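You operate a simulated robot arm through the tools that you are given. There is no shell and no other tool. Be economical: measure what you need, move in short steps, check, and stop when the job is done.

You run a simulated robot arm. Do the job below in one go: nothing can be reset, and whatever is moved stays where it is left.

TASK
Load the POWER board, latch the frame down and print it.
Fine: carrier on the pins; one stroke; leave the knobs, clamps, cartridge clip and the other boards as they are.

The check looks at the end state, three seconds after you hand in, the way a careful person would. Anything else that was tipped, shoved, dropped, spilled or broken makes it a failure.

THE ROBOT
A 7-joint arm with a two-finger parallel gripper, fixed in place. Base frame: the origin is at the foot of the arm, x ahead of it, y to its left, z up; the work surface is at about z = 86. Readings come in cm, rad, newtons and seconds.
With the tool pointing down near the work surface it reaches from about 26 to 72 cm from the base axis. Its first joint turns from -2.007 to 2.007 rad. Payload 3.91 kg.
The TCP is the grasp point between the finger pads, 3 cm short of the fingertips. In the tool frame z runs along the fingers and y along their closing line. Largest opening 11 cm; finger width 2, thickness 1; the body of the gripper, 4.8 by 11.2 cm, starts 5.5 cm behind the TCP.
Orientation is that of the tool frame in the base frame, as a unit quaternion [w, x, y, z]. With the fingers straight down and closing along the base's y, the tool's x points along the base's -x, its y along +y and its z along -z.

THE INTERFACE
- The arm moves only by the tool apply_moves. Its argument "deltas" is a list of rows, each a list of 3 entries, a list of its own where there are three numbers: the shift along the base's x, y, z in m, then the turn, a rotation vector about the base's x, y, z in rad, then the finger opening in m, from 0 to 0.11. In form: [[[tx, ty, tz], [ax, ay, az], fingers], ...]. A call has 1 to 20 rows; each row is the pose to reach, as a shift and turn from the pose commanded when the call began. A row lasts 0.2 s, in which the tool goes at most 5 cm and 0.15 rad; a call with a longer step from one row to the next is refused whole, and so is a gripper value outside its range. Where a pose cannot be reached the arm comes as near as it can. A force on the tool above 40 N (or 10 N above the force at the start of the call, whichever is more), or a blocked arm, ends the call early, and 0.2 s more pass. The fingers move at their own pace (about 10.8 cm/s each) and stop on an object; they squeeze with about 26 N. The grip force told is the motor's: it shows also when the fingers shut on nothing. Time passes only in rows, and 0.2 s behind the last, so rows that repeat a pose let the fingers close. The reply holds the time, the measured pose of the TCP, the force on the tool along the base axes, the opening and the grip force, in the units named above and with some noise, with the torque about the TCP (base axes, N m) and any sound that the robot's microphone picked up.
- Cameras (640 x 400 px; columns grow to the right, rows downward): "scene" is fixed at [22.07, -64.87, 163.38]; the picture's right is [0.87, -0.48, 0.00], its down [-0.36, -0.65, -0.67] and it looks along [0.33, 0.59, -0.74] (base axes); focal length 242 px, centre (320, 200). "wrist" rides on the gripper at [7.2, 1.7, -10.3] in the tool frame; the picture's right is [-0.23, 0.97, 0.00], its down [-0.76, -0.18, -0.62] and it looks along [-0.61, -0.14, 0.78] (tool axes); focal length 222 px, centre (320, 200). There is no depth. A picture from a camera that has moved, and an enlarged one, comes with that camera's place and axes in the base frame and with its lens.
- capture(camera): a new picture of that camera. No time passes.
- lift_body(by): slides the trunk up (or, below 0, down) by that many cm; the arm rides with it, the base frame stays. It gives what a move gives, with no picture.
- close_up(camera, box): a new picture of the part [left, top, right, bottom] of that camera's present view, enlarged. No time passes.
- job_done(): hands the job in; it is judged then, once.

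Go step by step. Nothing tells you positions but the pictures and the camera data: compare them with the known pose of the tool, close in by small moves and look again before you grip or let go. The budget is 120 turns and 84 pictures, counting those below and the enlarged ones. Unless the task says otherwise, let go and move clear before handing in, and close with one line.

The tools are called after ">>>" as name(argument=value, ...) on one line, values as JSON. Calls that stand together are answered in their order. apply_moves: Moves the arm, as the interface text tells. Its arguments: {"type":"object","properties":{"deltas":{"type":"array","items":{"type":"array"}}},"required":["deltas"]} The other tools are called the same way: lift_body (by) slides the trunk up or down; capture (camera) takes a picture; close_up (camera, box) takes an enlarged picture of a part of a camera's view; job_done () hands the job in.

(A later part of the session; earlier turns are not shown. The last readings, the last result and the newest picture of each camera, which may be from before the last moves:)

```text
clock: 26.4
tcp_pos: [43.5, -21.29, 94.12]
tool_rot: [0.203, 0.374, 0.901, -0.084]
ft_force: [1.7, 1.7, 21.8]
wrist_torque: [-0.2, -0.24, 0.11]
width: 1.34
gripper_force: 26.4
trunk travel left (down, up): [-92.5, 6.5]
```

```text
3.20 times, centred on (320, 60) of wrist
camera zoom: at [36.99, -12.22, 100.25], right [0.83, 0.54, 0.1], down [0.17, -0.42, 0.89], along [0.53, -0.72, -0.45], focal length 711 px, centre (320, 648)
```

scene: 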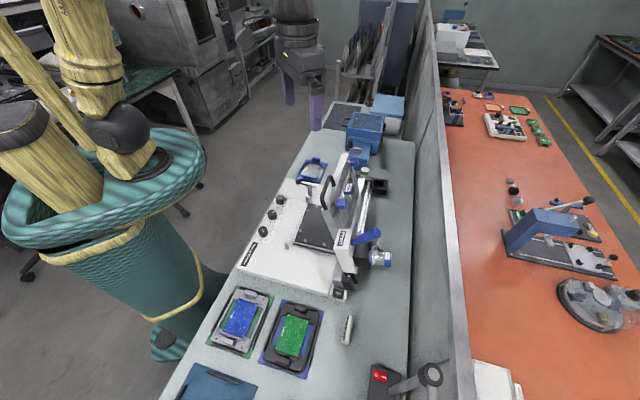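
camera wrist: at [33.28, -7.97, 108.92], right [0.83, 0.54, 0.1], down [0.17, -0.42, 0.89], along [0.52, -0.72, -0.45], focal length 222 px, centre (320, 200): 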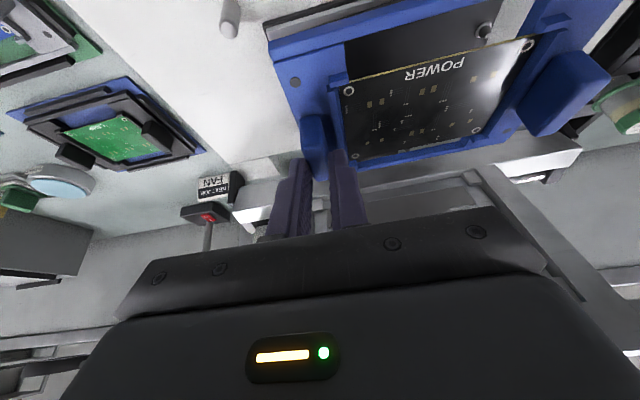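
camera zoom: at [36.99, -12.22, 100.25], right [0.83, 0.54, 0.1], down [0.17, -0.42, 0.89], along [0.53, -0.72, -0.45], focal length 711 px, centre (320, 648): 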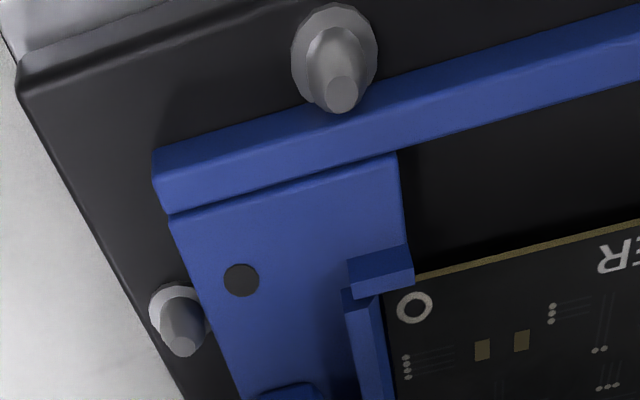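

It appears nested: the pin tips stand against the carrier's edges. I'll relieve the press, open the fingers slightly, withdraw along the tool axis away from the frame, and inspect.

>>> apply_moves(deltas=[[[0, 0, 0.002], [0, 0, 0], 0.0], [[0, 0, 0.002], [0, 0, 0], 0.015], [[0, 0, 0.003], [0, 0, 0], 0.024], [[-0.004, 0.004, 0.015], [0, 0, 0], 0.026], [[-0.012, 0.012, 0.045], [0, 0, 0], 0.026], [[-0.025, 0.025, 0.085], [0, 0, 0], 0.026], [[-0.035, 0.035, 0.12], [0, 0, 0], 0.026], [[-0.06, 0.06, 0.13], [0, 0, 0], 0.026], [[-0.06, 0.06, 0.13], [0, 0, 0], 0.026]])

>>> close_up(camera="wrist", box=[220, 0, 560, 200])

>>> close_up(camera="scene", box=[285, 185, 350, 250])

```text
clock: 28.4
tcp_pos: [37.41, -15.16, 106.6]
tool_rot: [0.201, 0.374, 0.901, -0.084]
ft_force: [0.2, 1.1, 0.9]
wrist_torque: [0.04, 0.01, 0.0]
width: 2.62
gripper_force: 0.1
trunk travel left (down, up): [-92.5, 6.5]
```

```text
1.88 times, centred on (390, 100) of wrist
camera zoom: at [31.01, -6.37, 112.87], right [0.83, 0.54, 0.1], down [0.17, -0.43, 0.89], along [0.52, -0.72, -0.45], focal length 418 px, centre (188, 388)
```

zoom: 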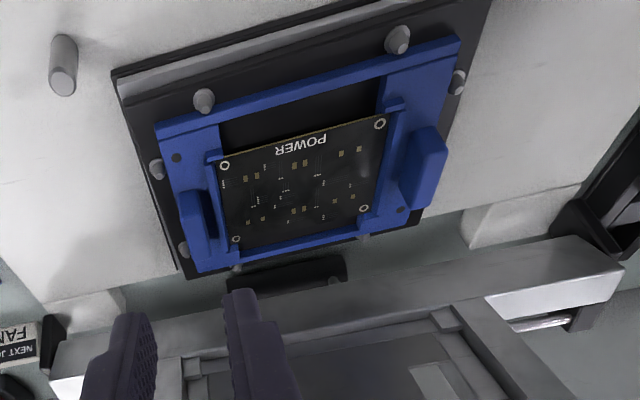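

```text
6.15 times, centred on (318, 218) of scene
camera zoom: at [22.07, -64.87, 163.38], right [0.87, -0.48, 0.0], down [-0.36, -0.65, -0.67], along [0.33, 0.59, -0.74], focal length 1487 px, centre (335, 92)
```

zoom: 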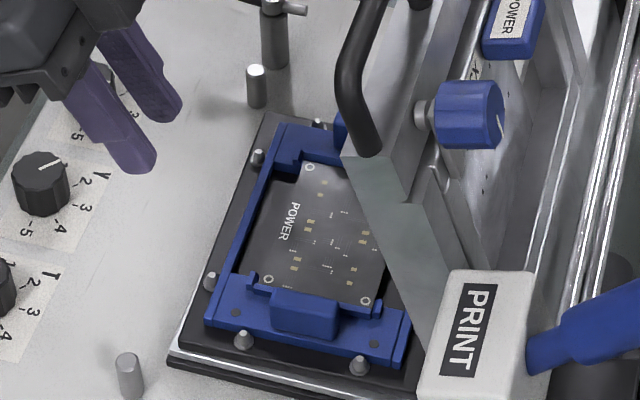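

The POWER carrier is nested squarely among the eight pins. Next is the frame: I'll raise the hand, un-tilt it, then turn it so the fingers straddle the frame's black handle (about (47.5, -23.5, 117)).

>>> apply_moves(deltas=[[[0, 0, 0.05], [0.078, 0.078, 0], 0.026], [[0, 0, 0.1], [0.156, 0.156, 0], 0.026], [[0, 0, 0.15], [0.234, 0.234, 0], 0.026], [[0, 0, 0.2], [0.311, 0.311, 0], 0.026], [[0, 0, 0.2], [0.311, 0.311, 0], 0.026]])

>>> apply_moves(deltas=[[[0, 0, 0], [0, 0, 0.143], 0.03], [[0, 0, 0], [0, 0, 0.286], 0.03], [[0, 0, 0], [0, 0, 0.429], 0.03], [[0, 0, 0], [0, 0, 0.571], 0.03], [[0, 0, 0], [0, 0, 0.714], 0.03], [[0.02, -0.02, 0], [0, 0, 0.857], 0.03], [[0.04, -0.03, 0], [0, 0, 1.0], 0.03], [[0.06, -0.045, 0], [0, 0, 1.143], 0.03], [[0.08, -0.06, 0], [0, 0, 1.286], 0.03], [[0.09, -0.07, 0], [0, 0, 1.429], 0.03], [[0.1, -0.083, 0], [0, 0, 1.5708], 0.035], [[0.1, -0.083, 0], [0, 0, 1.5708], 0.035]])

>>> capture(camera="wrist")

>>> capture(camera="scene")

```text
clock: 29.6
tcp_pos: [37.35, -15.17, 127.18]
tool_rot: [0.001, 0.383, 0.924, 0.0]
ft_force: [-0.3, -0.4, -0.3]
wrist_torque: [-0.01, 0.0, 0.03]
width: 2.61
gripper_force: 0.1
trunk travel left (down, up): [-92.5, 6.5]
```

```text
clock: 32.2
tcp_pos: [47.6, -23.45, 126.79]
tool_rot: [0.0, -0.383, 0.924, 0.001]
ft_force: [-1.6, 0.7, -0.4]
wrist_torque: [-0.02, -0.04, -0.01]
width: 3.49
gripper_force: 0.1
trunk travel left (down, up): [-92.5, 6.5]
```

```text
39 pictures are left
camera wrist: at [41.39, -27.45, 137.16], right [-0.53, 0.85, 0.0], down [0.66, 0.41, 0.62], along [0.53, 0.33, -0.78], focal length 222 px, centre (320, 200)
```

wrist: 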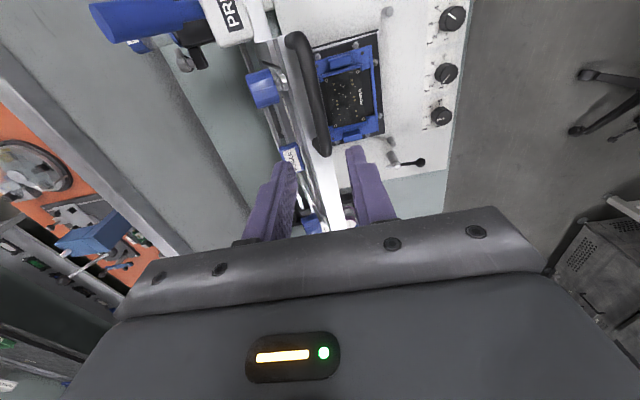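

```text
38 pictures are left
```

scene: 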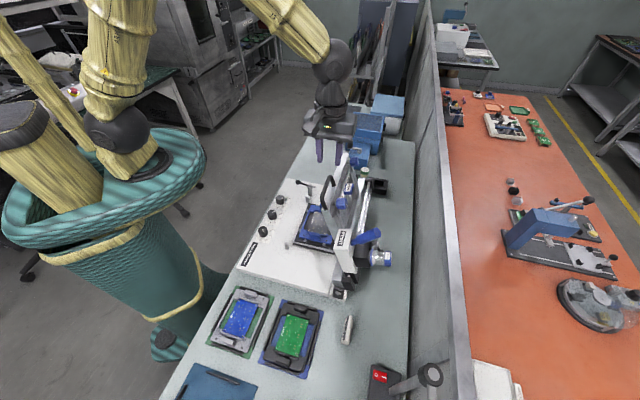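

The handle's tube reads at v≈50.6, close to under the fingers. Descend to just above the tube and verify.

>>> apply_moves(deltas=[[[0.002, -0.003, -0.03], [0, 0, 0], 0.04], [[0.002, -0.003, -0.055], [0, 0, 0], 0.04], [[0.002, -0.003, -0.055], [0, 0, 0], 0.04]])

>>> close_up(camera="wrist", box=[200, 0, 480, 240])

>>> close_up(camera="scene", box=[310, 130, 380, 200])

```text
clock: 33.0
tcp_pos: [47.74, -23.68, 121.21]
tool_rot: [0.0, -0.382, 0.924, 0.0]
ft_force: [0.5, -1.0, -0.5]
wrist_torque: [0.01, 0.03, -0.03]
width: 4.02
gripper_force: 0.1
trunk travel left (down, up): [-92.5, 6.5]
```

```text
1.67 times, centred on (340, 120) of wrist
camera zoom: at [41.46, -27.66, 131.5], right [-0.53, 0.85, 0.0], down [0.66, 0.41, 0.62], along [0.53, 0.33, -0.78], focal length 370 px, centre (287, 333)
```

zoom: 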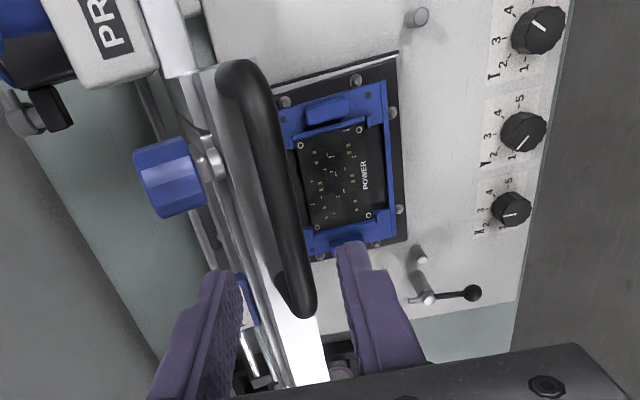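

```text
5.71 times, centred on (345, 165) of scene
camera zoom: at [22.07, -64.87, 163.38], right [0.87, -0.48, 0.0], down [-0.36, -0.65, -0.67], along [0.33, 0.59, -0.74], focal length 1381 px, centre (177, 400)
```

zoom: 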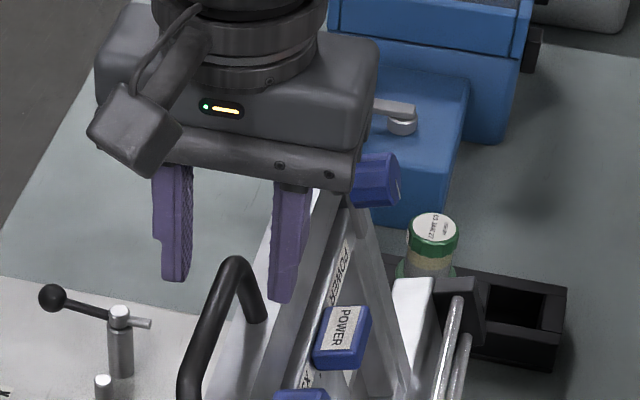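

The tube lies exactly between the fingers. Descend and close on it.

>>> apply_moves(deltas=[[[0, 0, -0.01], [0, 0, 0], 0.04], [[0, 0, -0.02], [0, 0, 0], 0.04], [[0, 0, -0.028], [0, 0, 0], 0.035], [[0, 0, -0.028], [0, 0, 0], 0.015], [[0, 0, -0.028], [0, 0, 0], 0.0], [[0, 0, -0.028], [0, 0, 0], 0.0]])

>>> close_up(camera="scene", box=[310, 130, 380, 200])

```text
clock: 34.4
tcp_pos: [47.55, -23.4, 118.47]
tool_rot: [-0.002, -0.382, 0.924, 0.001]
ft_force: [-11.7, 11.3, -5.8]
wrist_torque: [0.33, 0.04, 0.28]
width: 1.18
gripper_force: 44.7
trunk travel left (down, up): [-92.5, 6.5]
```

```text
5.71 times, centred on (345, 165) of scene
camera zoom: at [22.07, -64.87, 163.38], right [0.87, -0.48, 0.0], down [-0.36, -0.65, -0.67], along [0.33, 0.59, -0.74], focal length 1381 px, centre (177, 400)
```

zoom: 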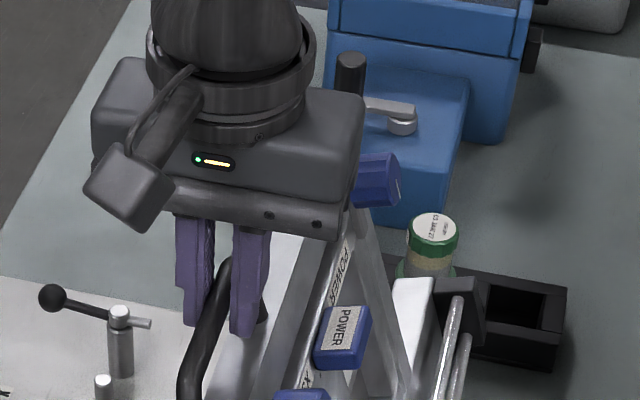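

The handle is gripped. Now I'll swing it down along its arc about the hinge (v≈58.9, z≈88) in stages, monitoring force.

>>> apply_moves(deltas=[[[-0.0138, 0.0138, -0.0063], [0, 0, 0], 0.0], [[-0.0225, 0.0225, -0.0112], [0, 0, 0], 0.0], [[-0.0311, 0.0311, -0.0165], [0, 0, 0], 0.0], [[-0.0311, 0.0311, -0.0165], [0, 0, 0], 0.0]])

```text
clock: 35.4
tcp_pos: [44.82, -20.51, 116.86]
tool_rot: [0.0, -0.383, 0.924, 0.001]
ft_force: [8.3, 1.6, -7.6]
wrist_torque: [0.52, -0.66, 0.43]
width: 1.16
gripper_force: 44.6
trunk travel left (down, up): [-92.5, 6.5]
```

>>> apply_moves(deltas=[[[-0.0083, 0.0083, -0.006], [0, 0, 0], 0.0], [[-0.0166, 0.0166, -0.0122], [0, 0, 0], 0.0], [[-0.0245, 0.0245, -0.019], [0, 0, 0], 0.0], [[-0.0325, 0.0325, -0.0265], [0, 0, 0], 0.0], [[-0.0399, 0.0399, -0.0345], [0, 0, 0], 0.0], [[-0.0474, 0.0474, -0.0426], [0, 0, 0], 0.0], [[-0.0474, 0.0474, -0.0426], [0, 0, 0], 0.0]])

>>> close_up(camera="scene", box=[260, 130, 400, 270])

```text
clock: 37.0
tcp_pos: [40.27, -16.11, 112.5]
tool_rot: [-0.001, -0.383, 0.924, 0.001]
ft_force: [22.9, -5.9, -22.1]
wrist_torque: [0.14, -0.52, 0.65]
width: 1.18
gripper_force: 45.3
trunk travel left (down, up): [-92.5, 6.5]
```

```text
2.86 times, centred on (330, 200) of scene
camera zoom: at [22.07, -64.87, 163.38], right [0.87, -0.48, 0.0], down [-0.36, -0.65, -0.67], along [0.33, 0.59, -0.74], focal length 690 px, centre (291, 200)
```

zoom: 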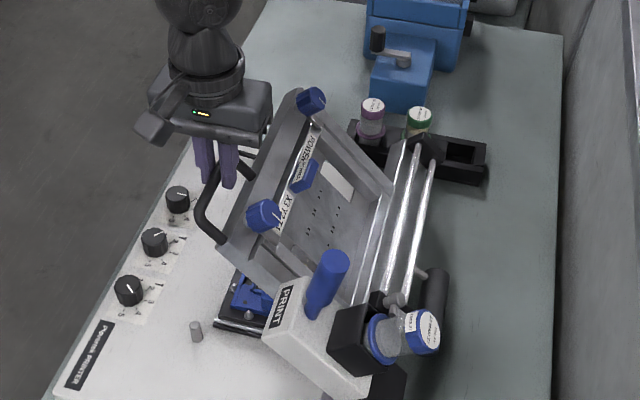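

The frame follows; force shows my arc radius is a bit large. Fitting the measured points gives a pivot near v=58.6, z≈91.3, R≈27.4; I'll continue with the corrected arc.

>>> apply_moves(deltas=[[[0.0062, -0.0062, -0.0084], [0, 0, 0], 0.0], [[-0.0012, 0.0012, -0.0183], [0, 0, 0], 0.0], [[-0.0082, 0.0082, -0.0287], [0, 0, 0], 0.0], [[-0.0148, 0.0148, -0.0396], [0, 0, 0], 0.0], [[-0.021, 0.021, -0.0509], [0, 0, 0], 0.0], [[-0.0267, 0.0267, -0.0628], [0, 0, 0], 0.0], [[-0.032, 0.032, -0.075], [0, 0, 0], 0.0], [[-0.032, 0.032, -0.075], [0, 0, 0], 0.0]])

>>> close_up(camera="scene", box=[250, 140, 390, 280])

```text
clock: 38.8
tcp_pos: [36.48, -12.47, 105.28]
tool_rot: [-0.001, -0.383, 0.924, 0.0]
ft_force: [-14.3, 23.4, 10.9]
wrist_torque: [-0.25, 0.8, 0.74]
width: 1.21
gripper_force: 45.0
trunk travel left (down, up): [-92.5, 6.5]
```

```text
2.86 times, centred on (320, 210) of scene
camera zoom: at [22.07, -64.87, 163.38], right [0.87, -0.48, 0.0], down [-0.36, -0.65, -0.67], along [0.33, 0.59, -0.74], focal length 690 px, centre (320, 171)
```

zoom: 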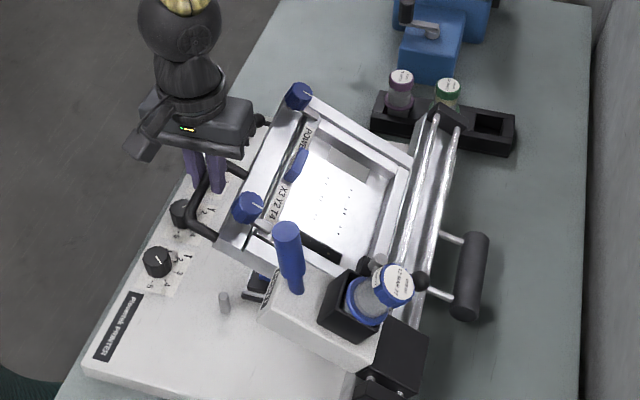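

>>> apply_moves(deltas=[[[-0.003, 0.003, 0.0025], [0, 0, 0], 0.0], [[-0.008, 0.008, -0.0103], [0, 0, 0], 0.0], [[-0.0124, 0.0124, -0.0235], [0, 0, 0], 0.0], [[-0.0164, 0.0164, -0.037], [0, 0, 0], 0.0], [[-0.0198, 0.0198, -0.0508], [0, 0, 0], 0.0], [[-0.0228, 0.0228, -0.0648], [0, 0, 0], 0.0], [[-0.0228, 0.0228, -0.0648], [0, 0, 0], 0.0]])

>>> close_up(camera="scene", box=[250, 140, 390, 280])

```text
clock: 40.4
tcp_pos: [34.63, -10.68, 98.57]
tool_rot: [0.0, -0.383, 0.924, -0.001]
ft_force: [1.1, -3.0, -3.7]
wrist_torque: [-0.6, 0.41, 0.95]
width: 1.17
gripper_force: 44.8
trunk travel left (down, up): [-92.5, 6.5]
```

```text
2.86 times, centred on (320, 210) of scene
camera zoom: at [22.07, -64.87, 163.38], right [0.87, -0.48, 0.0], down [-0.36, -0.65, -0.67], along [0.33, 0.59, -0.74], focal length 690 px, centre (320, 171)
```

zoom: 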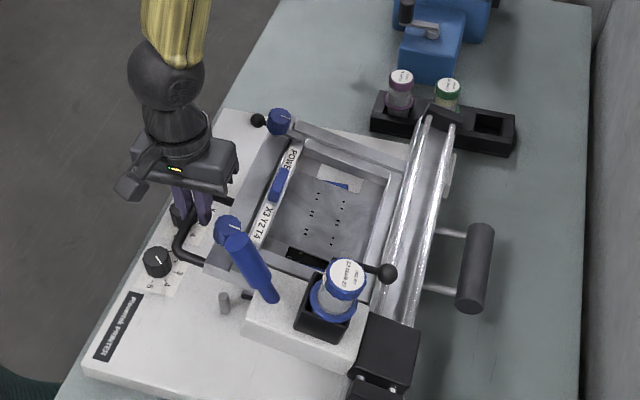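

Forces are small now. Continue to nearly closed, then step until it rests on the stops.

>>> apply_moves(deltas=[[[-0.0024, 0.0024, -0.0142], [0, 0, 0], 0.0], [[-0.0043, 0.0043, -0.0286], [0, 0, 0], 0.0], [[-0.0057, 0.0057, -0.043], [0, 0, 0], 0.0], [[-0.0057, 0.0057, -0.043], [0, 0, 0], 0.0]])

>>> close_up(camera="scene", box=[250, 140, 370, 260])

```text
clock: 41.4
tcp_pos: [34.25, -10.05, 94.38]
tool_rot: [0.001, -0.382, 0.924, 0.0]
ft_force: [10.0, -17.7, -4.7]
wrist_torque: [0.39, -0.88, 0.91]
width: 1.2
gripper_force: 44.8
trunk travel left (down, up): [-92.5, 6.5]
```

```text
3.33 times, centred on (310, 200) of scene
camera zoom: at [22.07, -64.87, 163.38], right [0.87, -0.48, 0.0], down [-0.36, -0.65, -0.67], along [0.33, 0.59, -0.74], focal length 806 px, centre (353, 200)
```

zoom: 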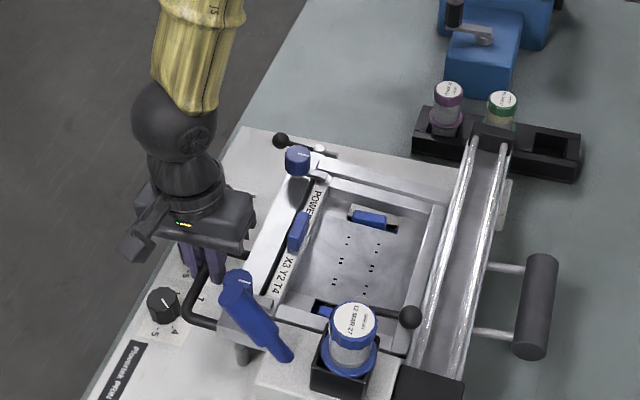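

>>> apply_moves(deltas=[[[0.0025, -0.0025, -0.005], [0, 0, 0], 0.0], [[0.0025, -0.0025, -0.01], [0, 0, 0], 0.0], [[0.0025, -0.0025, -0.015], [0, 0, 0], 0.0], [[0.0025, -0.0025, -0.015], [0, 0, 0], 0.0]])

```text
clock: 42.4
tcp_pos: [34.17, -10.03, 93.01]
tool_rot: [0.0, -0.383, 0.924, 0.002]
ft_force: [2.0, -4.1, -3.7]
wrist_torque: [0.52, -0.42, 0.83]
width: 1.18
gripper_force: 45.0
trunk travel left (down, up): [-92.5, 6.5]
```

>>> apply_moves(deltas=[[[0, 0, -0.005], [0, 0, 0], 0.0], [[0, 0, -0.01], [0, 0, 0], 0.0], [[0, 0, -0.013], [0, 0, 0], 0.0], [[0, 0, -0.013], [0, 0, 0], 0.0]])

>>> close_up(camera="scene", box=[260, 150, 340, 230])

```text
clock: 43.4
tcp_pos: [34.15, -10.11, 91.72]
tool_rot: [0.002, -0.383, 0.924, 0.0]
ft_force: [10.3, 3.6, 32.6]
wrist_torque: [0.04, -0.15, 0.91]
width: 1.21
gripper_force: 45.1
trunk travel left (down, up): [-92.5, 6.5]
```

```text
5.00 times, centred on (300, 190) of scene
camera zoom: at [22.07, -64.87, 163.38], right [0.87, -0.48, 0.0], down [-0.36, -0.65, -0.67], along [0.33, 0.59, -0.74], focal length 1208 px, centre (420, 250)
```

zoom: 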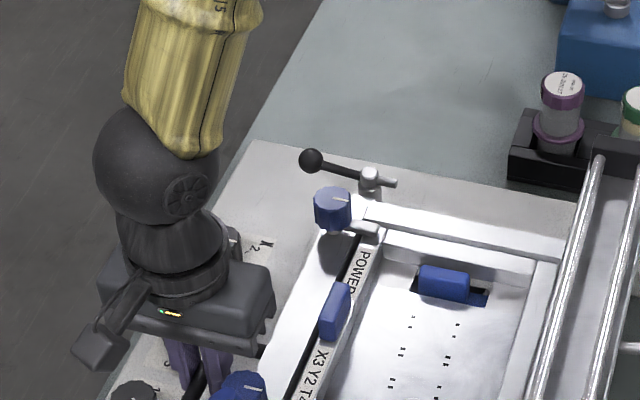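

The frame is down on its stops (33 N reaction). I'll release the handle, lift straight up, and go look at the latch lever.

>>> apply_moves(deltas=[[[0, 0, 0.002], [0, 0, 0], 0.01], [[0, 0, 0.002], [0, 0, 0], 0.03], [[0, 0, 0.01], [0, 0, 0], 0.035], [[0, 0, 0.05], [0, 0, 0], 0.035], [[0, 0, 0.1], [0, 0, 0], 0.035], [[0, 0, 0.14], [0, 0, 0], 0.0], [[0.03, 0.03, 0.14], [0, 0, 0], 0.0], [[0.06, 0.06, 0.14], [0, 0, 0], 0.0], [[0.08, 0.08, 0.14], [0, 0, 0], 0.0], [[0.08, 0.08, 0.14], [0, 0, 0], 0.0]])

>>> capture(camera="wrist")

>>> close_up(camera="scene", box=[260, 150, 400, 290])

```text
clock: 45.6
tcp_pos: [41.81, -2.15, 105.88]
tool_rot: [0.0, -0.383, 0.924, 0.0]
ft_force: [0.7, -0.1, 0.1]
wrist_torque: [0.03, -0.01, -0.05]
width: 0.0
gripper_force: 26.2
trunk travel left (down, up): [-92.5, 6.5]
```

```text
29 pictures are left
camera wrist: at [35.6, -6.18, 116.11], right [-0.53, 0.85, 0.0], down [0.66, 0.41, 0.62], along [0.53, 0.33, -0.78], focal length 222 px, centre (320, 200)
```

wrist: 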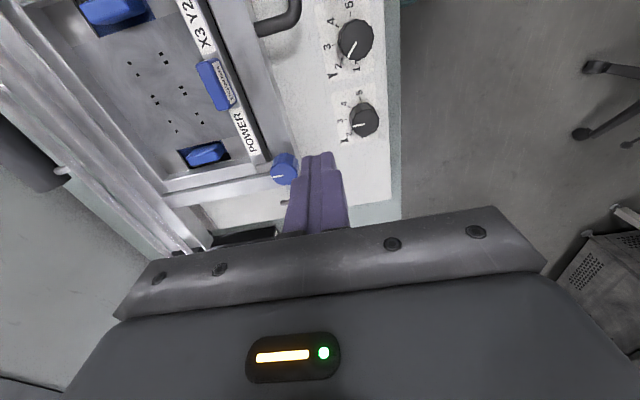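

```text
2.86 times, centred on (330, 220) of scene
camera zoom: at [22.07, -64.87, 163.38], right [0.87, -0.48, 0.0], down [-0.36, -0.65, -0.67], along [0.33, 0.59, -0.74], focal length 690 px, centre (291, 143)
```

zoom: 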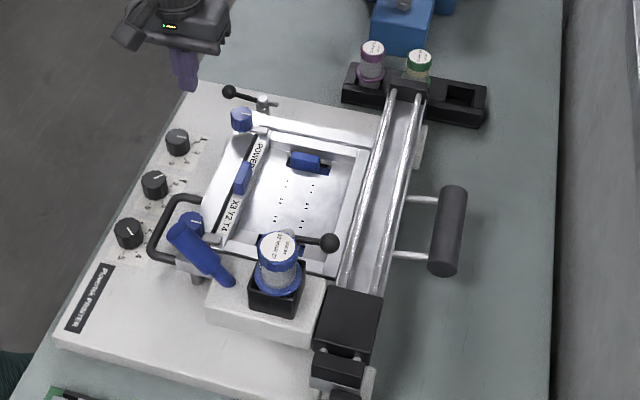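

The frame stays down. Next I position the closed fingers on the -u side of the latch ball (ball ≈ (50.3, 5.3, 92)) and check from the scene camera.

>>> apply_moves(deltas=[[[0.03, 0.03, 0], [0, 0, 0], 0.0], [[0.06, 0.062, 0], [0, 0, 0], 0.0], [[0.06, 0.062, -0.05], [0, 0, 0], 0.0], [[0.06, 0.062, -0.09], [0, 0, 0], 0.0], [[0.06, 0.062, -0.09], [0, 0, 0], 0.0]])

>>> close_up(camera="scene", box=[275, 155, 345, 215])

>>> close_up(camera="wrist", box=[200, 80, 440, 220])

```text
clock: 46.8
tcp_pos: [48.54, 4.13, 96.75]
tool_rot: [0.0, -0.383, 0.924, 0.0]
ft_force: [-0.6, 0.2, 0.0]
wrist_torque: [-0.01, -0.02, 0.0]
width: 0.0
gripper_force: 25.8
trunk travel left (down, up): [-92.5, 6.5]
```

```text
6.67 times, centred on (310, 185) of scene
camera zoom: at [22.07, -64.87, 163.38], right [0.87, -0.48, 0.0], down [-0.36, -0.65, -0.67], along [0.33, 0.59, -0.74], focal length 1611 px, centre (387, 300)
```

zoom: 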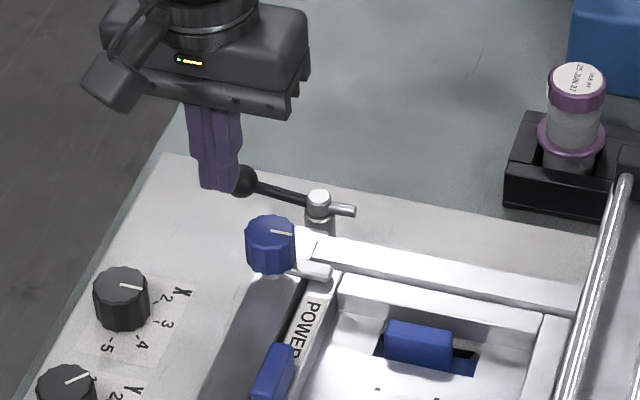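

```text
2.67 times, centred on (320, 150) of wrist
camera zoom: at [42.16, 0.11, 106.96], right [-0.53, 0.85, 0.0], down [0.66, 0.41, 0.62], along [0.53, 0.33, -0.78], focal length 592 px, centre (320, 333)
```

zoom: 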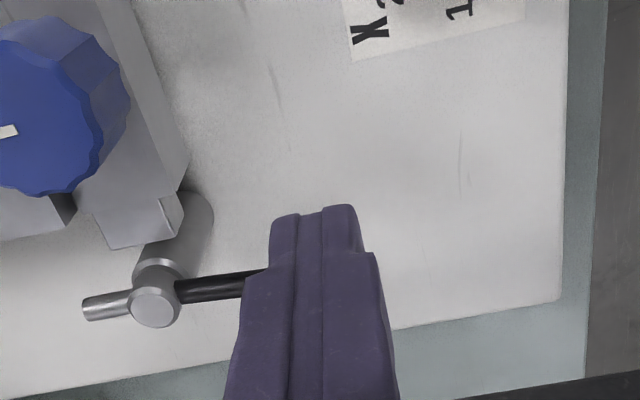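

The closed fingers sit right behind the ball on its -u side. I'll descend and push the ball through the first 30° of its clockwise swing.

>>> apply_moves(deltas=[[[0, 0, -0.02], [0, 0, 0], 0.0], [[0, 0, -0.042], [0, 0, 0], 0.0], [[0.002, 0.0045, -0.042], [0, 0, 0], 0.0], [[0.007, 0.011, -0.042], [0, 0, 0], 0.0], [[0.012, 0.017, -0.042], [0, 0, 0], 0.0], [[0.018, 0.0225, -0.042], [0, 0, 0], 0.0], [[0.025, 0.027, -0.042], [0, 0, 0], 0.0], [[0.025, 0.027, -0.042], [0, 0, 0], 0.0]])

>>> close_up(camera="scene", box=[275, 155, 345, 215])

```text
clock: 48.6
tcp_pos: [50.77, 6.86, 92.39]
tool_rot: [0.0, -0.383, 0.924, 0.0]
ft_force: [0.0, -0.3, 0.8]
wrist_torque: [0.0, 0.0, 0.01]
width: 0.01
gripper_force: 26.0
trunk travel left (down, up): [-92.5, 6.5]
```

```text
6.67 times, centred on (310, 185) of scene
camera zoom: at [22.07, -64.87, 163.38], right [0.87, -0.48, 0.0], down [-0.36, -0.65, -0.67], along [0.33, 0.59, -0.74], focal length 1611 px, centre (387, 300)
```

zoom: 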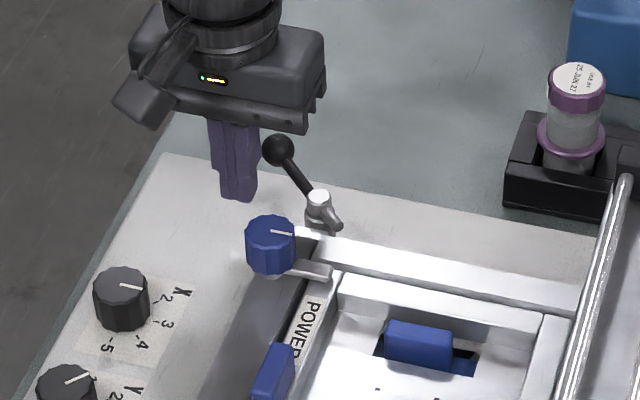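

The lever turns freely. Continue the push around.

>>> apply_moves(deltas=[[[0.0075, 0.0035, 0], [0, 0, 0], 0.0], [[0.015, 0.006, 0], [0, 0, 0], 0.0], [[0.023, 0.007, 0], [0, 0, 0], 0.0], [[0.031, 0.0075, 0], [0, 0, 0], 0.0], [[0.039, 0.0065, 0], [0, 0, 0], 0.0], [[0.047, 0.005, 0], [0, 0, 0], 0.0], [[0.047, 0.005, 0], [0, 0, 0], 0.0]])

>>> close_up(camera="scene", box=[275, 155, 345, 215])

```text
clock: 50.2
tcp_pos: [55.36, 7.47, 92.47]
tool_rot: [0.0, -0.383, 0.924, 0.0]
ft_force: [-0.6, 0.6, 0.1]
wrist_torque: [-0.05, 0.01, -0.02]
width: 0.0
gripper_force: 25.7
trunk travel left (down, up): [-92.5, 6.5]
```

```text
6.67 times, centred on (310, 185) of scene
camera zoom: at [22.07, -64.87, 163.38], right [0.87, -0.48, 0.0], down [-0.36, -0.65, -0.67], along [0.33, 0.59, -0.74], focal length 1611 px, centre (387, 300)
```

zoom: 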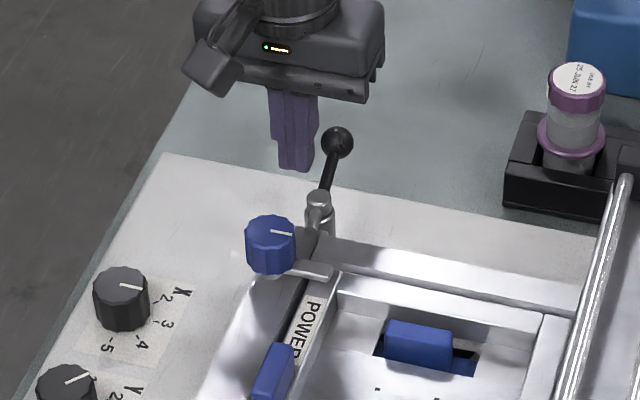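

The nub is coming over the frame tab. Push slightly further until it is fully across, watching for a stop.

>>> apply_moves(deltas=[[[0.005, -0.002, 0], [0, 0, 0], 0.0], [[0.01, -0.004, 0], [0, 0, 0], 0.0], [[0.016, -0.0065, 0], [0, 0, 0], 0.0], [[0.016, -0.0065, 0], [0, 0, 0], 0.0]])

>>> close_up(camera="scene", box=[295, 165, 335, 200])

```text
clock: 51.2
tcp_pos: [56.21, 6.9, 92.52]
tool_rot: [-0.004, -0.384, 0.924, 0.002]
ft_force: [-35.2, 20.4, -2.6]
wrist_torque: [0.05, 0.03, -0.23]
width: 0.0
gripper_force: 26.2
trunk travel left (down, up): [-92.5, 6.5]
```

```text
11.43 times, centred on (315, 182) of scene
camera zoom: at [22.07, -64.87, 163.38], right [0.87, -0.48, 0.0], down [-0.36, -0.65, -0.67], along [0.33, 0.59, -0.74], focal length 2762 px, centre (377, 400)
```

zoom: 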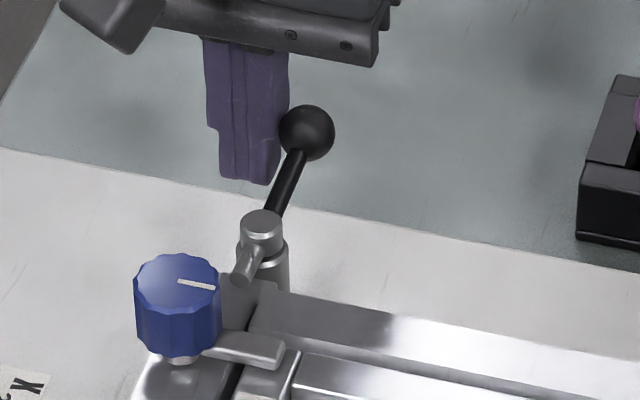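

The latch hit its stop with the nub over the frame tab. I'll back off, rise, and inspect the print carriage.

>>> apply_moves(deltas=[[[-0.02, 0.01, 0], [0, 0, 0], 0.0], [[-0.025, 0.012, 0.03], [0, 0, 0], 0.0], [[-0.025, 0.012, 0.08], [0, 0, 0], 0.0], [[-0.04, -0.01, 0.13], [0, 0, 0], 0.0], [[-0.07, -0.04, 0.15], [0, 0, 0], 0.0], [[-0.1, -0.075, 0.17], [0, 0, 0], 0.0], [[-0.13, -0.11, 0.19], [0, 0, 0], 0.0], [[-0.16, -0.145, 0.21], [0, 0, 0], 0.0], [[-0.185, -0.18, 0.22], [0, 0, 0], 0.0], [[-0.2, -0.22, 0.22], [0, 0, 0], 0.03], [[-0.2, -0.22, 0.22], [0, 0, 0], 0.03]])

>>> capture(camera="wrist")

>>> close_up(camera="scene", box=[280, 190, 400, 290])

```text
refused: row 4 steps farther than a row can; nothing moved
```

```text
22 pictures are left
camera wrist: at [50.05, 2.92, 102.75], right [-0.53, 0.85, 0.0], down [0.67, 0.41, 0.62], along [0.52, 0.33, -0.79], focal length 222 px, centre (320, 200)
```

wrist: 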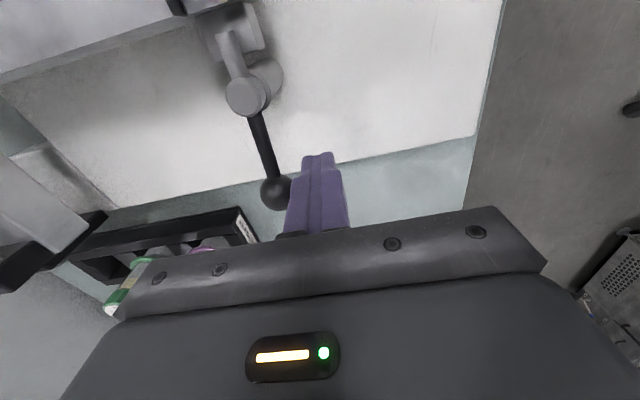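

```text
4.00 times, centred on (340, 240) of scene
camera zoom: at [22.07, -64.87, 163.38], right [0.87, -0.48, 0.0], down [-0.36, -0.65, -0.67], along [0.33, 0.59, -0.74], focal length 967 px, centre (240, 40)
```

zoom: 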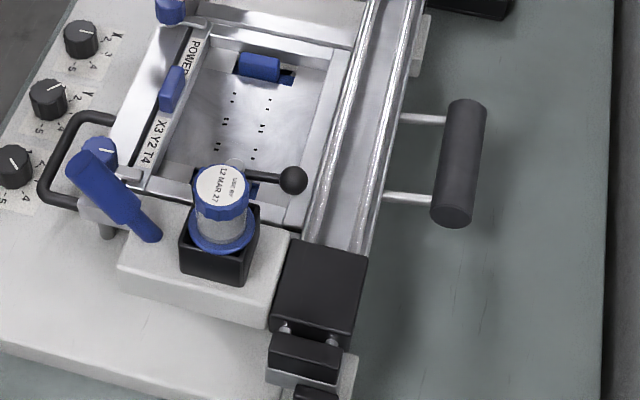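

Wrist view confirms the latch nub lies over the frame tab. Now back off, rise, and travel to the -u side of the blue print handle for measuring.

>>> apply_moves(deltas=[[[-0.02, 0.01, 0], [0, 0, 0], 0.0], [[-0.025, 0.012, 0.03], [0, 0, 0], 0.0], [[-0.025, 0.012, 0.075], [0, 0, 0], 0.0], [[-0.025, 0.012, 0.12], [0, 0, 0], 0.0], [[-0.025, 0.012, 0.165], [0, 0, 0], 0.0], [[-0.05, -0.027, 0.165], [0, 0, 0], 0.0], [[-0.075, -0.066, 0.165], [0, 0, 0], 0.0], [[-0.1, -0.105, 0.165], [0, 0, 0], 0.0], [[-0.125, -0.145, 0.165], [0, 0, 0], 0.0], [[-0.15, -0.185, 0.165], [0, 0, 0], 0.0], [[-0.175, -0.225, 0.165], [0, 0, 0], 0.0], [[-0.2, -0.265, 0.165], [0, 0, 0], 0.0], [[-0.225, -0.305, 0.165], [0, 0, 0], 0.0], [[-0.245, -0.345, 0.165], [0, 0, 0], 0.0], [[-0.251, -0.352, 0.165], [0, 0, 0], 0.0], [[-0.251, -0.352, 0.165], [0, 0, 0], 0.0]])

>>> close_up(camera="wrist", box=[160, 0, 480, 200])

>>> close_up(camera="scene", box=[240, 170, 400, 290])

```text
clock: 54.6
tcp_pos: [31.83, -28.52, 108.91]
tool_rot: [0.0, -0.382, 0.924, 0.0]
ft_force: [0.0, 0.1, -0.1]
wrist_torque: [0.02, 0.02, 0.01]
width: 0.0
gripper_force: 26.0
trunk travel left (down, up): [-92.5, 6.5]
```

```text
2.00 times, centred on (320, 100) of wrist
camera zoom: at [25.49, -32.54, 119.3], right [-0.53, 0.85, 0.0], down [0.66, 0.41, 0.62], along [0.53, 0.33, -0.78], focal length 444 px, centre (320, 400)
```

zoom: 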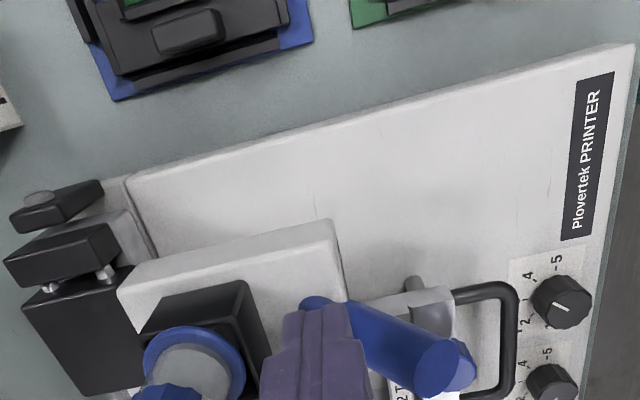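

```text
3.33 times, centred on (320, 230) of scene
camera zoom: at [22.07, -64.87, 163.38], right [0.87, -0.48, 0.0], down [-0.36, -0.65, -0.67], along [0.33, 0.59, -0.74], focal length 806 px, centre (320, 100)
```

zoom: 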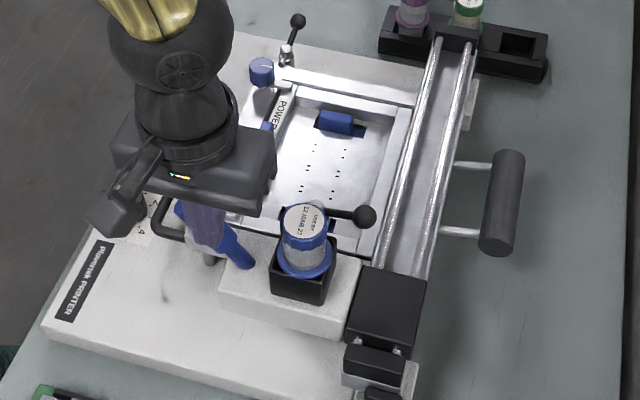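

Handle fitted: base about (35.9,-25.9,94.5), top about (32.2,-23,104), in the v–z plane at u≈6.8. I'll lower the closed fingers just behind it on the -u side (above the arm) and check.

>>> apply_moves(deltas=[[[-0.004, 0.01, -0.03], [0, 0, 0], 0.0], [[-0.006, 0.014, -0.06], [0, 0, 0], 0.0], [[-0.006, 0.014, -0.079], [0, 0, 0], 0.0], [[-0.006, 0.014, -0.079], [0, 0, 0], 0.0]])

>>> close_up(camera="wrist", box=[200, 60, 480, 220])

>>> close_up(camera="scene", box=[260, 190, 360, 270])

```text
clock: 55.6
tcp_pos: [31.15, -26.99, 101.02]
tool_rot: [0.0, -0.383, 0.924, 0.0]
ft_force: [-0.3, -0.4, 0.1]
wrist_torque: [0.02, 0.0, -0.03]
width: 0.0
gripper_force: 26.4
trunk travel left (down, up): [-92.5, 6.5]
```

```text
2.29 times, centred on (340, 140) of wrist
camera zoom: at [24.91, -30.92, 111.31], right [-0.53, 0.85, 0.0], down [0.66, 0.41, 0.62], along [0.53, 0.33, -0.78], focal length 508 px, centre (274, 337)
```

zoom: 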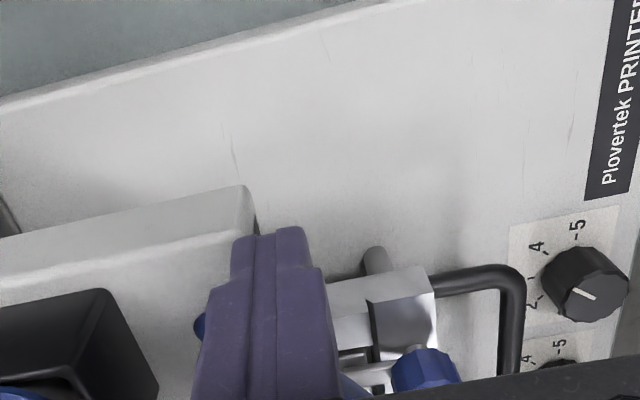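

```text
5.00 times, centred on (310, 230) of scene
camera zoom: at [22.07, -64.87, 163.38], right [0.87, -0.48, 0.0], down [-0.36, -0.65, -0.67], along [0.33, 0.59, -0.74], focal length 1208 px, centre (370, 50)
```

zoom: 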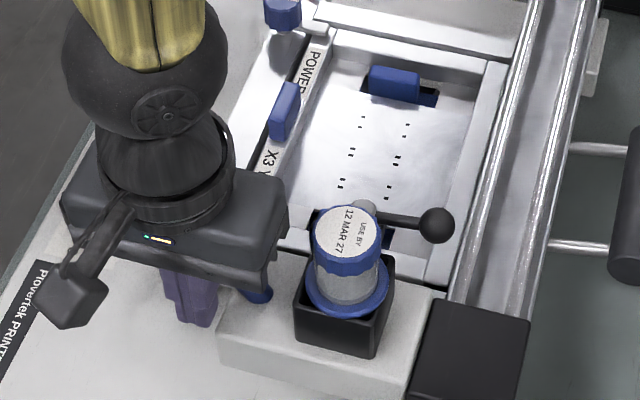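

The stick is directly behind the handle. Begin the push along +u, slowly, and check that the carriage moves.

>>> apply_moves(deltas=[[[0.0085, 0.0085, 0], [0, 0, 0], 0.0], [[0.017, 0.017, 0], [0, 0, 0], 0.0], [[0.0255, 0.0255, 0], [0, 0, 0], 0.0], [[0.034, 0.034, 0], [0, 0, 0], 0.0], [[0.0425, 0.0425, 0], [0, 0, 0], 0.0], [[0.051, 0.051, 0], [0, 0, 0], 0.0]])

>>> close_up(camera="scene", box=[260, 170, 400, 270])

```text
clock: 57.0
tcp_pos: [36.44, -22.11, 100.89]
tool_rot: [0.0, -0.382, 0.924, 0.0]
ft_force: [0.3, 0.4, -0.4]
wrist_torque: [-0.01, 0.02, 0.0]
width: 0.03
gripper_force: 26.0
trunk travel left (down, up): [-92.5, 6.5]
```

```text
4.00 times, centred on (330, 220) of scene
camera zoom: at [22.07, -64.87, 163.38], right [0.87, -0.48, 0.0], down [-0.36, -0.65, -0.67], along [0.33, 0.59, -0.74], focal length 967 px, centre (280, 120)
```

zoom: 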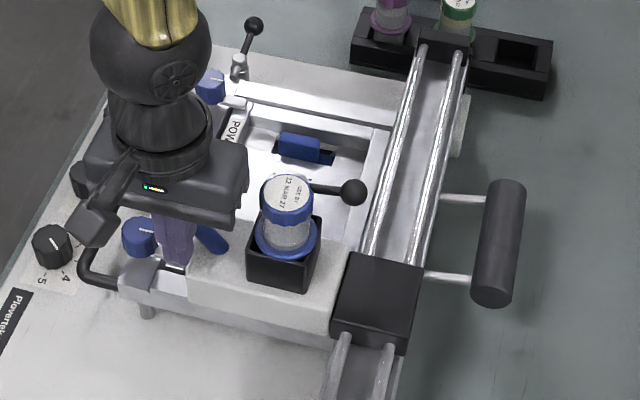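

The carriage glides along. Continue the same stroke.

>>> apply_moves(deltas=[[[0.0085, 0.0085, 0], [0, 0, 0], 0.0], [[0.017, 0.017, 0], [0, 0, 0], 0.0], [[0.0255, 0.0255, 0], [0, 0, 0], 0.0], [[0.034, 0.034, 0], [0, 0, 0], 0.0], [[0.0425, 0.0425, 0], [0, 0, 0], 0.0], [[0.051, 0.051, 0], [0, 0, 0], 0.0], [[0.0595, 0.0595, 0], [0, 0, 0], 0.0], [[0.068, 0.068, 0], [0, 0, 0], 0.0], [[0.0765, 0.0765, 0], [0, 0, 0], 0.0], [[0.085, 0.085, 0], [0, 0, 0], 0.0], [[0.0935, 0.0935, 0], [0, 0, 0], 0.0], [[0.102, 0.102, 0], [0, 0, 0], 0.0]])

>>> close_up(camera="scene", box=[260, 140, 420, 260])

```text
clock: 59.6
tcp_pos: [46.58, -11.82, 101.11]
tool_rot: [-0.001, -0.382, 0.924, 0.0]
ft_force: [0.8, -0.2, 0.0]
wrist_torque: [0.02, 0.01, -0.04]
width: 0.0
gripper_force: 26.3
trunk travel left (down, up): [-92.5, 6.5]
```

```text
3.33 times, centred on (340, 200) of scene
camera zoom: at [22.07, -64.87, 163.38], right [0.87, -0.48, 0.0], down [-0.36, -0.65, -0.67], along [0.33, 0.59, -0.74], focal length 806 px, centre (253, 200)
```

zoom: 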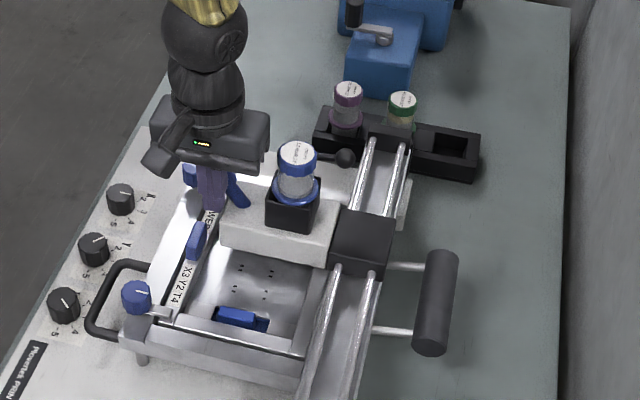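

Continue to the end stop, a bit slower.

>>> apply_moves(deltas=[[[0.007, 0.007, 0], [0, 0, 0], 0.0], [[0.014, 0.014, 0], [0, 0, 0], 0.0], [[0.021, 0.021, 0], [0, 0, 0], 0.0], [[0.028, 0.028, 0], [0, 0, 0], 0.0], [[0.035, 0.035, 0], [0, 0, 0], 0.0], [[0.042, 0.042, 0], [0, 0, 0], 0.0], [[0.049, 0.049, 0], [0, 0, 0], 0.0]])

>>> close_up(camera="scene", box=[260, 120, 420, 240])

```text
clock: 61.2
tcp_pos: [51.37, -6.91, 100.9]
tool_rot: [0.0, -0.382, 0.924, -0.001]
ft_force: [0.0, -0.3, -0.5]
wrist_torque: [-0.01, 0.02, 0.0]
width: 0.0
gripper_force: 25.6
trunk travel left (down, up): [-92.5, 6.5]
```

```text
3.33 times, centred on (340, 180) of scene
camera zoom: at [22.07, -64.87, 163.38], right [0.87, -0.48, 0.0], down [-0.36, -0.65, -0.67], along [0.33, 0.59, -0.74], focal length 806 px, centre (253, 267)
```

zoom: 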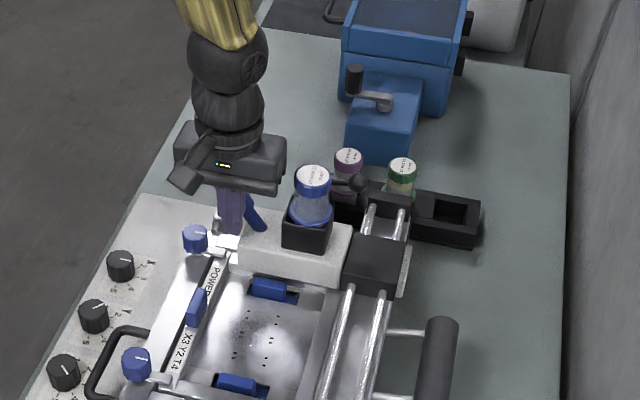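

The carriage is past the board with a few cm left to the end stop. I'll zoom to check clearance between its ball lever and the jars in the rack.

>>> close_up(camera="scene", box=[325, 155, 385, 215])

```text
6.67 times, centred on (355, 185) of scene
camera zoom: at [22.07, -64.87, 163.38], right [0.87, -0.48, 0.0], down [-0.36, -0.65, -0.67], along [0.33, 0.59, -0.74], focal length 1611 px, centre (87, 300)
```

zoom: 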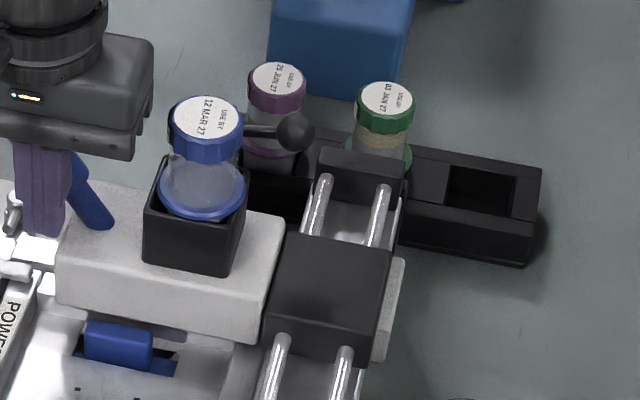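

The lever ball (z≈99) passes above the rack jars (lids z≈92), so continuing to the stop is safe.

>>> apply_moves(deltas=[[[0.005, 0.005, 0], [0, 0, 0], 0.0], [[0.01, 0.01, 0], [0, 0, 0], 0.0], [[0.015, 0.015, 0], [0, 0, 0], 0.0], [[0.02, 0.02, 0], [0, 0, 0], 0.0], [[0.025, 0.025, 0], [0, 0, 0], 0.0], [[0.03, 0.03, 0], [0, 0, 0], 0.0], [[0.035, 0.035, 0], [0, 0, 0], 0.0]])

>>> close_up(camera="scene", box=[270, 140, 390, 240])

```text
clock: 62.8
tcp_pos: [55.04, -3.5, 100.94]
tool_rot: [-0.001, -0.383, 0.924, 0.0]
ft_force: [0.5, 0.9, 0.1]
wrist_torque: [0.04, -0.01, 0.0]
width: 0.0
gripper_force: 25.8
trunk travel left (down, up): [-92.5, 6.5]
```

```text
4.00 times, centred on (330, 190) of scene
camera zoom: at [22.07, -64.87, 163.38], right [0.87, -0.48, 0.0], down [-0.36, -0.65, -0.67], along [0.33, 0.59, -0.74], focal length 967 px, centre (280, 240)
```

zoom: 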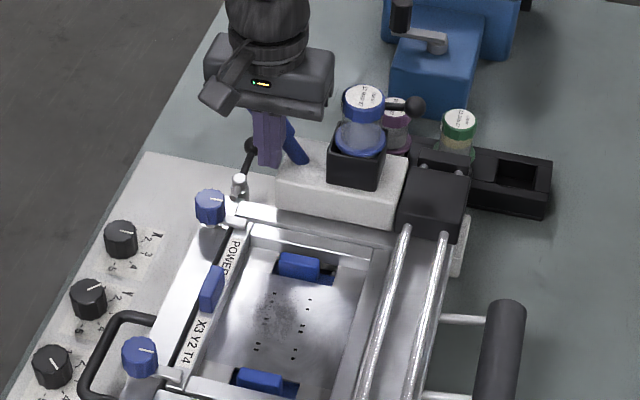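

Almost at the bumper. A little more until the stop is felt.

>>> apply_moves(deltas=[[[0.004, 0.004, 0], [0, 0, 0], 0.0], [[0.008, 0.008, 0], [0, 0, 0], 0.0], [[0.012, 0.012, 0], [0, 0, 0], 0.0], [[0.016, 0.016, 0], [0, 0, 0], 0.0]])

>>> close_up(camera="scene", box=[290, 140, 390, 220])

```text
clock: 63.8
tcp_pos: [55.79, -2.6, 101.15]
tool_rot: [-0.005, -0.381, 0.925, 0.0]
ft_force: [-30.8, -20.6, 3.9]
wrist_torque: [0.29, -0.31, 0.5]
width: 0.01
gripper_force: 25.9
trunk travel left (down, up): [-92.5, 6.5]
```

```text
5.00 times, centred on (340, 180) of scene
camera zoom: at [22.07, -64.87, 163.38], right [0.87, -0.48, 0.0], down [-0.36, -0.65, -0.67], along [0.33, 0.59, -0.74], focal length 1208 px, centre (220, 300)
```

zoom: 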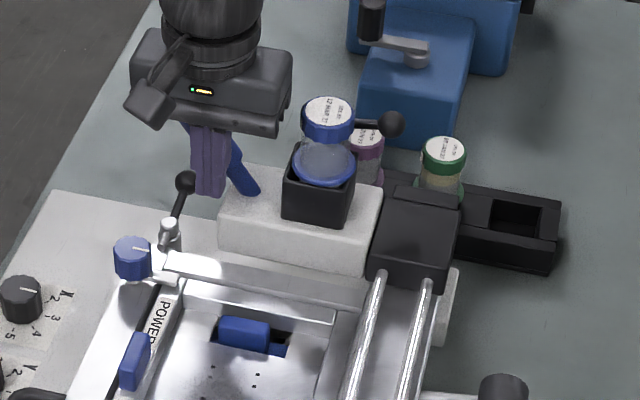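

The carriage is hard against its end stop, so the stroke is complete. Back off, rise clear, and do a final check.

>>> apply_moves(deltas=[[[-0.01, -0.01, 0], [0, 0, 0], 0.0], [[-0.018, -0.018, 0.0], [0, 0, 0], 0.0], [[-0.018, -0.018, 0.045], [0, 0, 0], 0.0], [[-0.018, -0.018, 0.09], [0, 0, 0], 0.0], [[-0.018, -0.018, 0.14], [0, 0, 0], 0.0], [[-0.018, -0.018, 0.19], [0, 0, 0], 0.0], [[-0.05, 0.01, 0.21], [0, 0, 0], 0.0], [[-0.085, 0.04, 0.21], [0, 0, 0], 0.0], [[-0.12, 0.07, 0.21], [0, 0, 0], 0.0], [[-0.15, 0.1, 0.21], [0, 0, 0], 0.0], [[-0.15, 0.1, 0.21], [0, 0, 0], 0.0]])

>>> capture(camera="scene")

>>> close_up(camera="scene", box=[260, 150, 400, 270])

>>> close_up(camera="scene", box=[290, 160, 350, 220])

```text
clock: 66.2
tcp_pos: [41.25, 7.92, 122.11]
tool_rot: [0.0, -0.382, 0.924, 0.0]
ft_force: [0.3, 1.2, -0.3]
wrist_torque: [-0.02, 0.0, 0.0]
width: 0.0
gripper_force: 26.3
trunk travel left (down, up): [-92.5, 6.5]
```

```text
10 pictures are left
```

scene: 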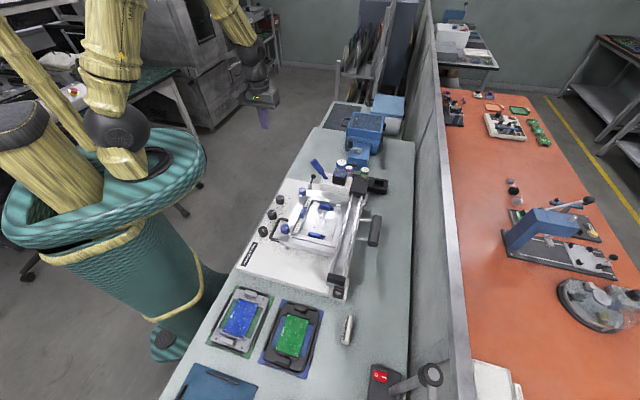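

```text
3.33 times, centred on (330, 210) of scene
camera zoom: at [22.07, -64.87, 163.38], right [0.87, -0.48, 0.0], down [-0.36, -0.65, -0.67], along [0.33, 0.59, -0.74], focal length 806 px, centre (287, 167)
```

zoom: 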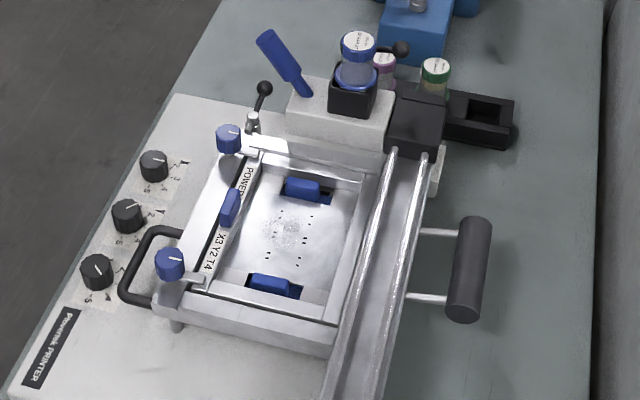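

```text
6.67 times, centred on (320, 190) of scene
camera zoom: at [22.07, -64.87, 163.38], right [0.87, -0.48, 0.0], down [-0.36, -0.65, -0.67], along [0.33, 0.59, -0.74], focal length 1611 px, centre (320, 267)
```

zoom: 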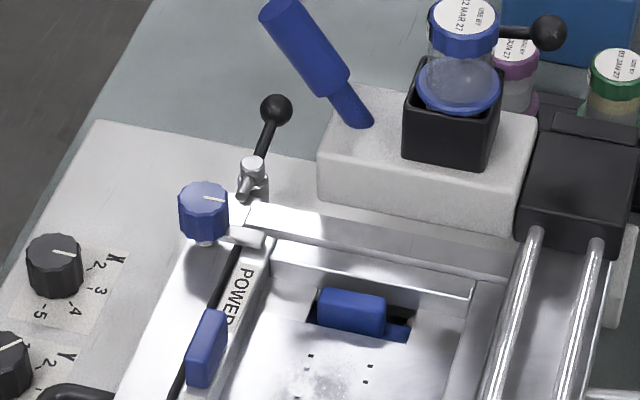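

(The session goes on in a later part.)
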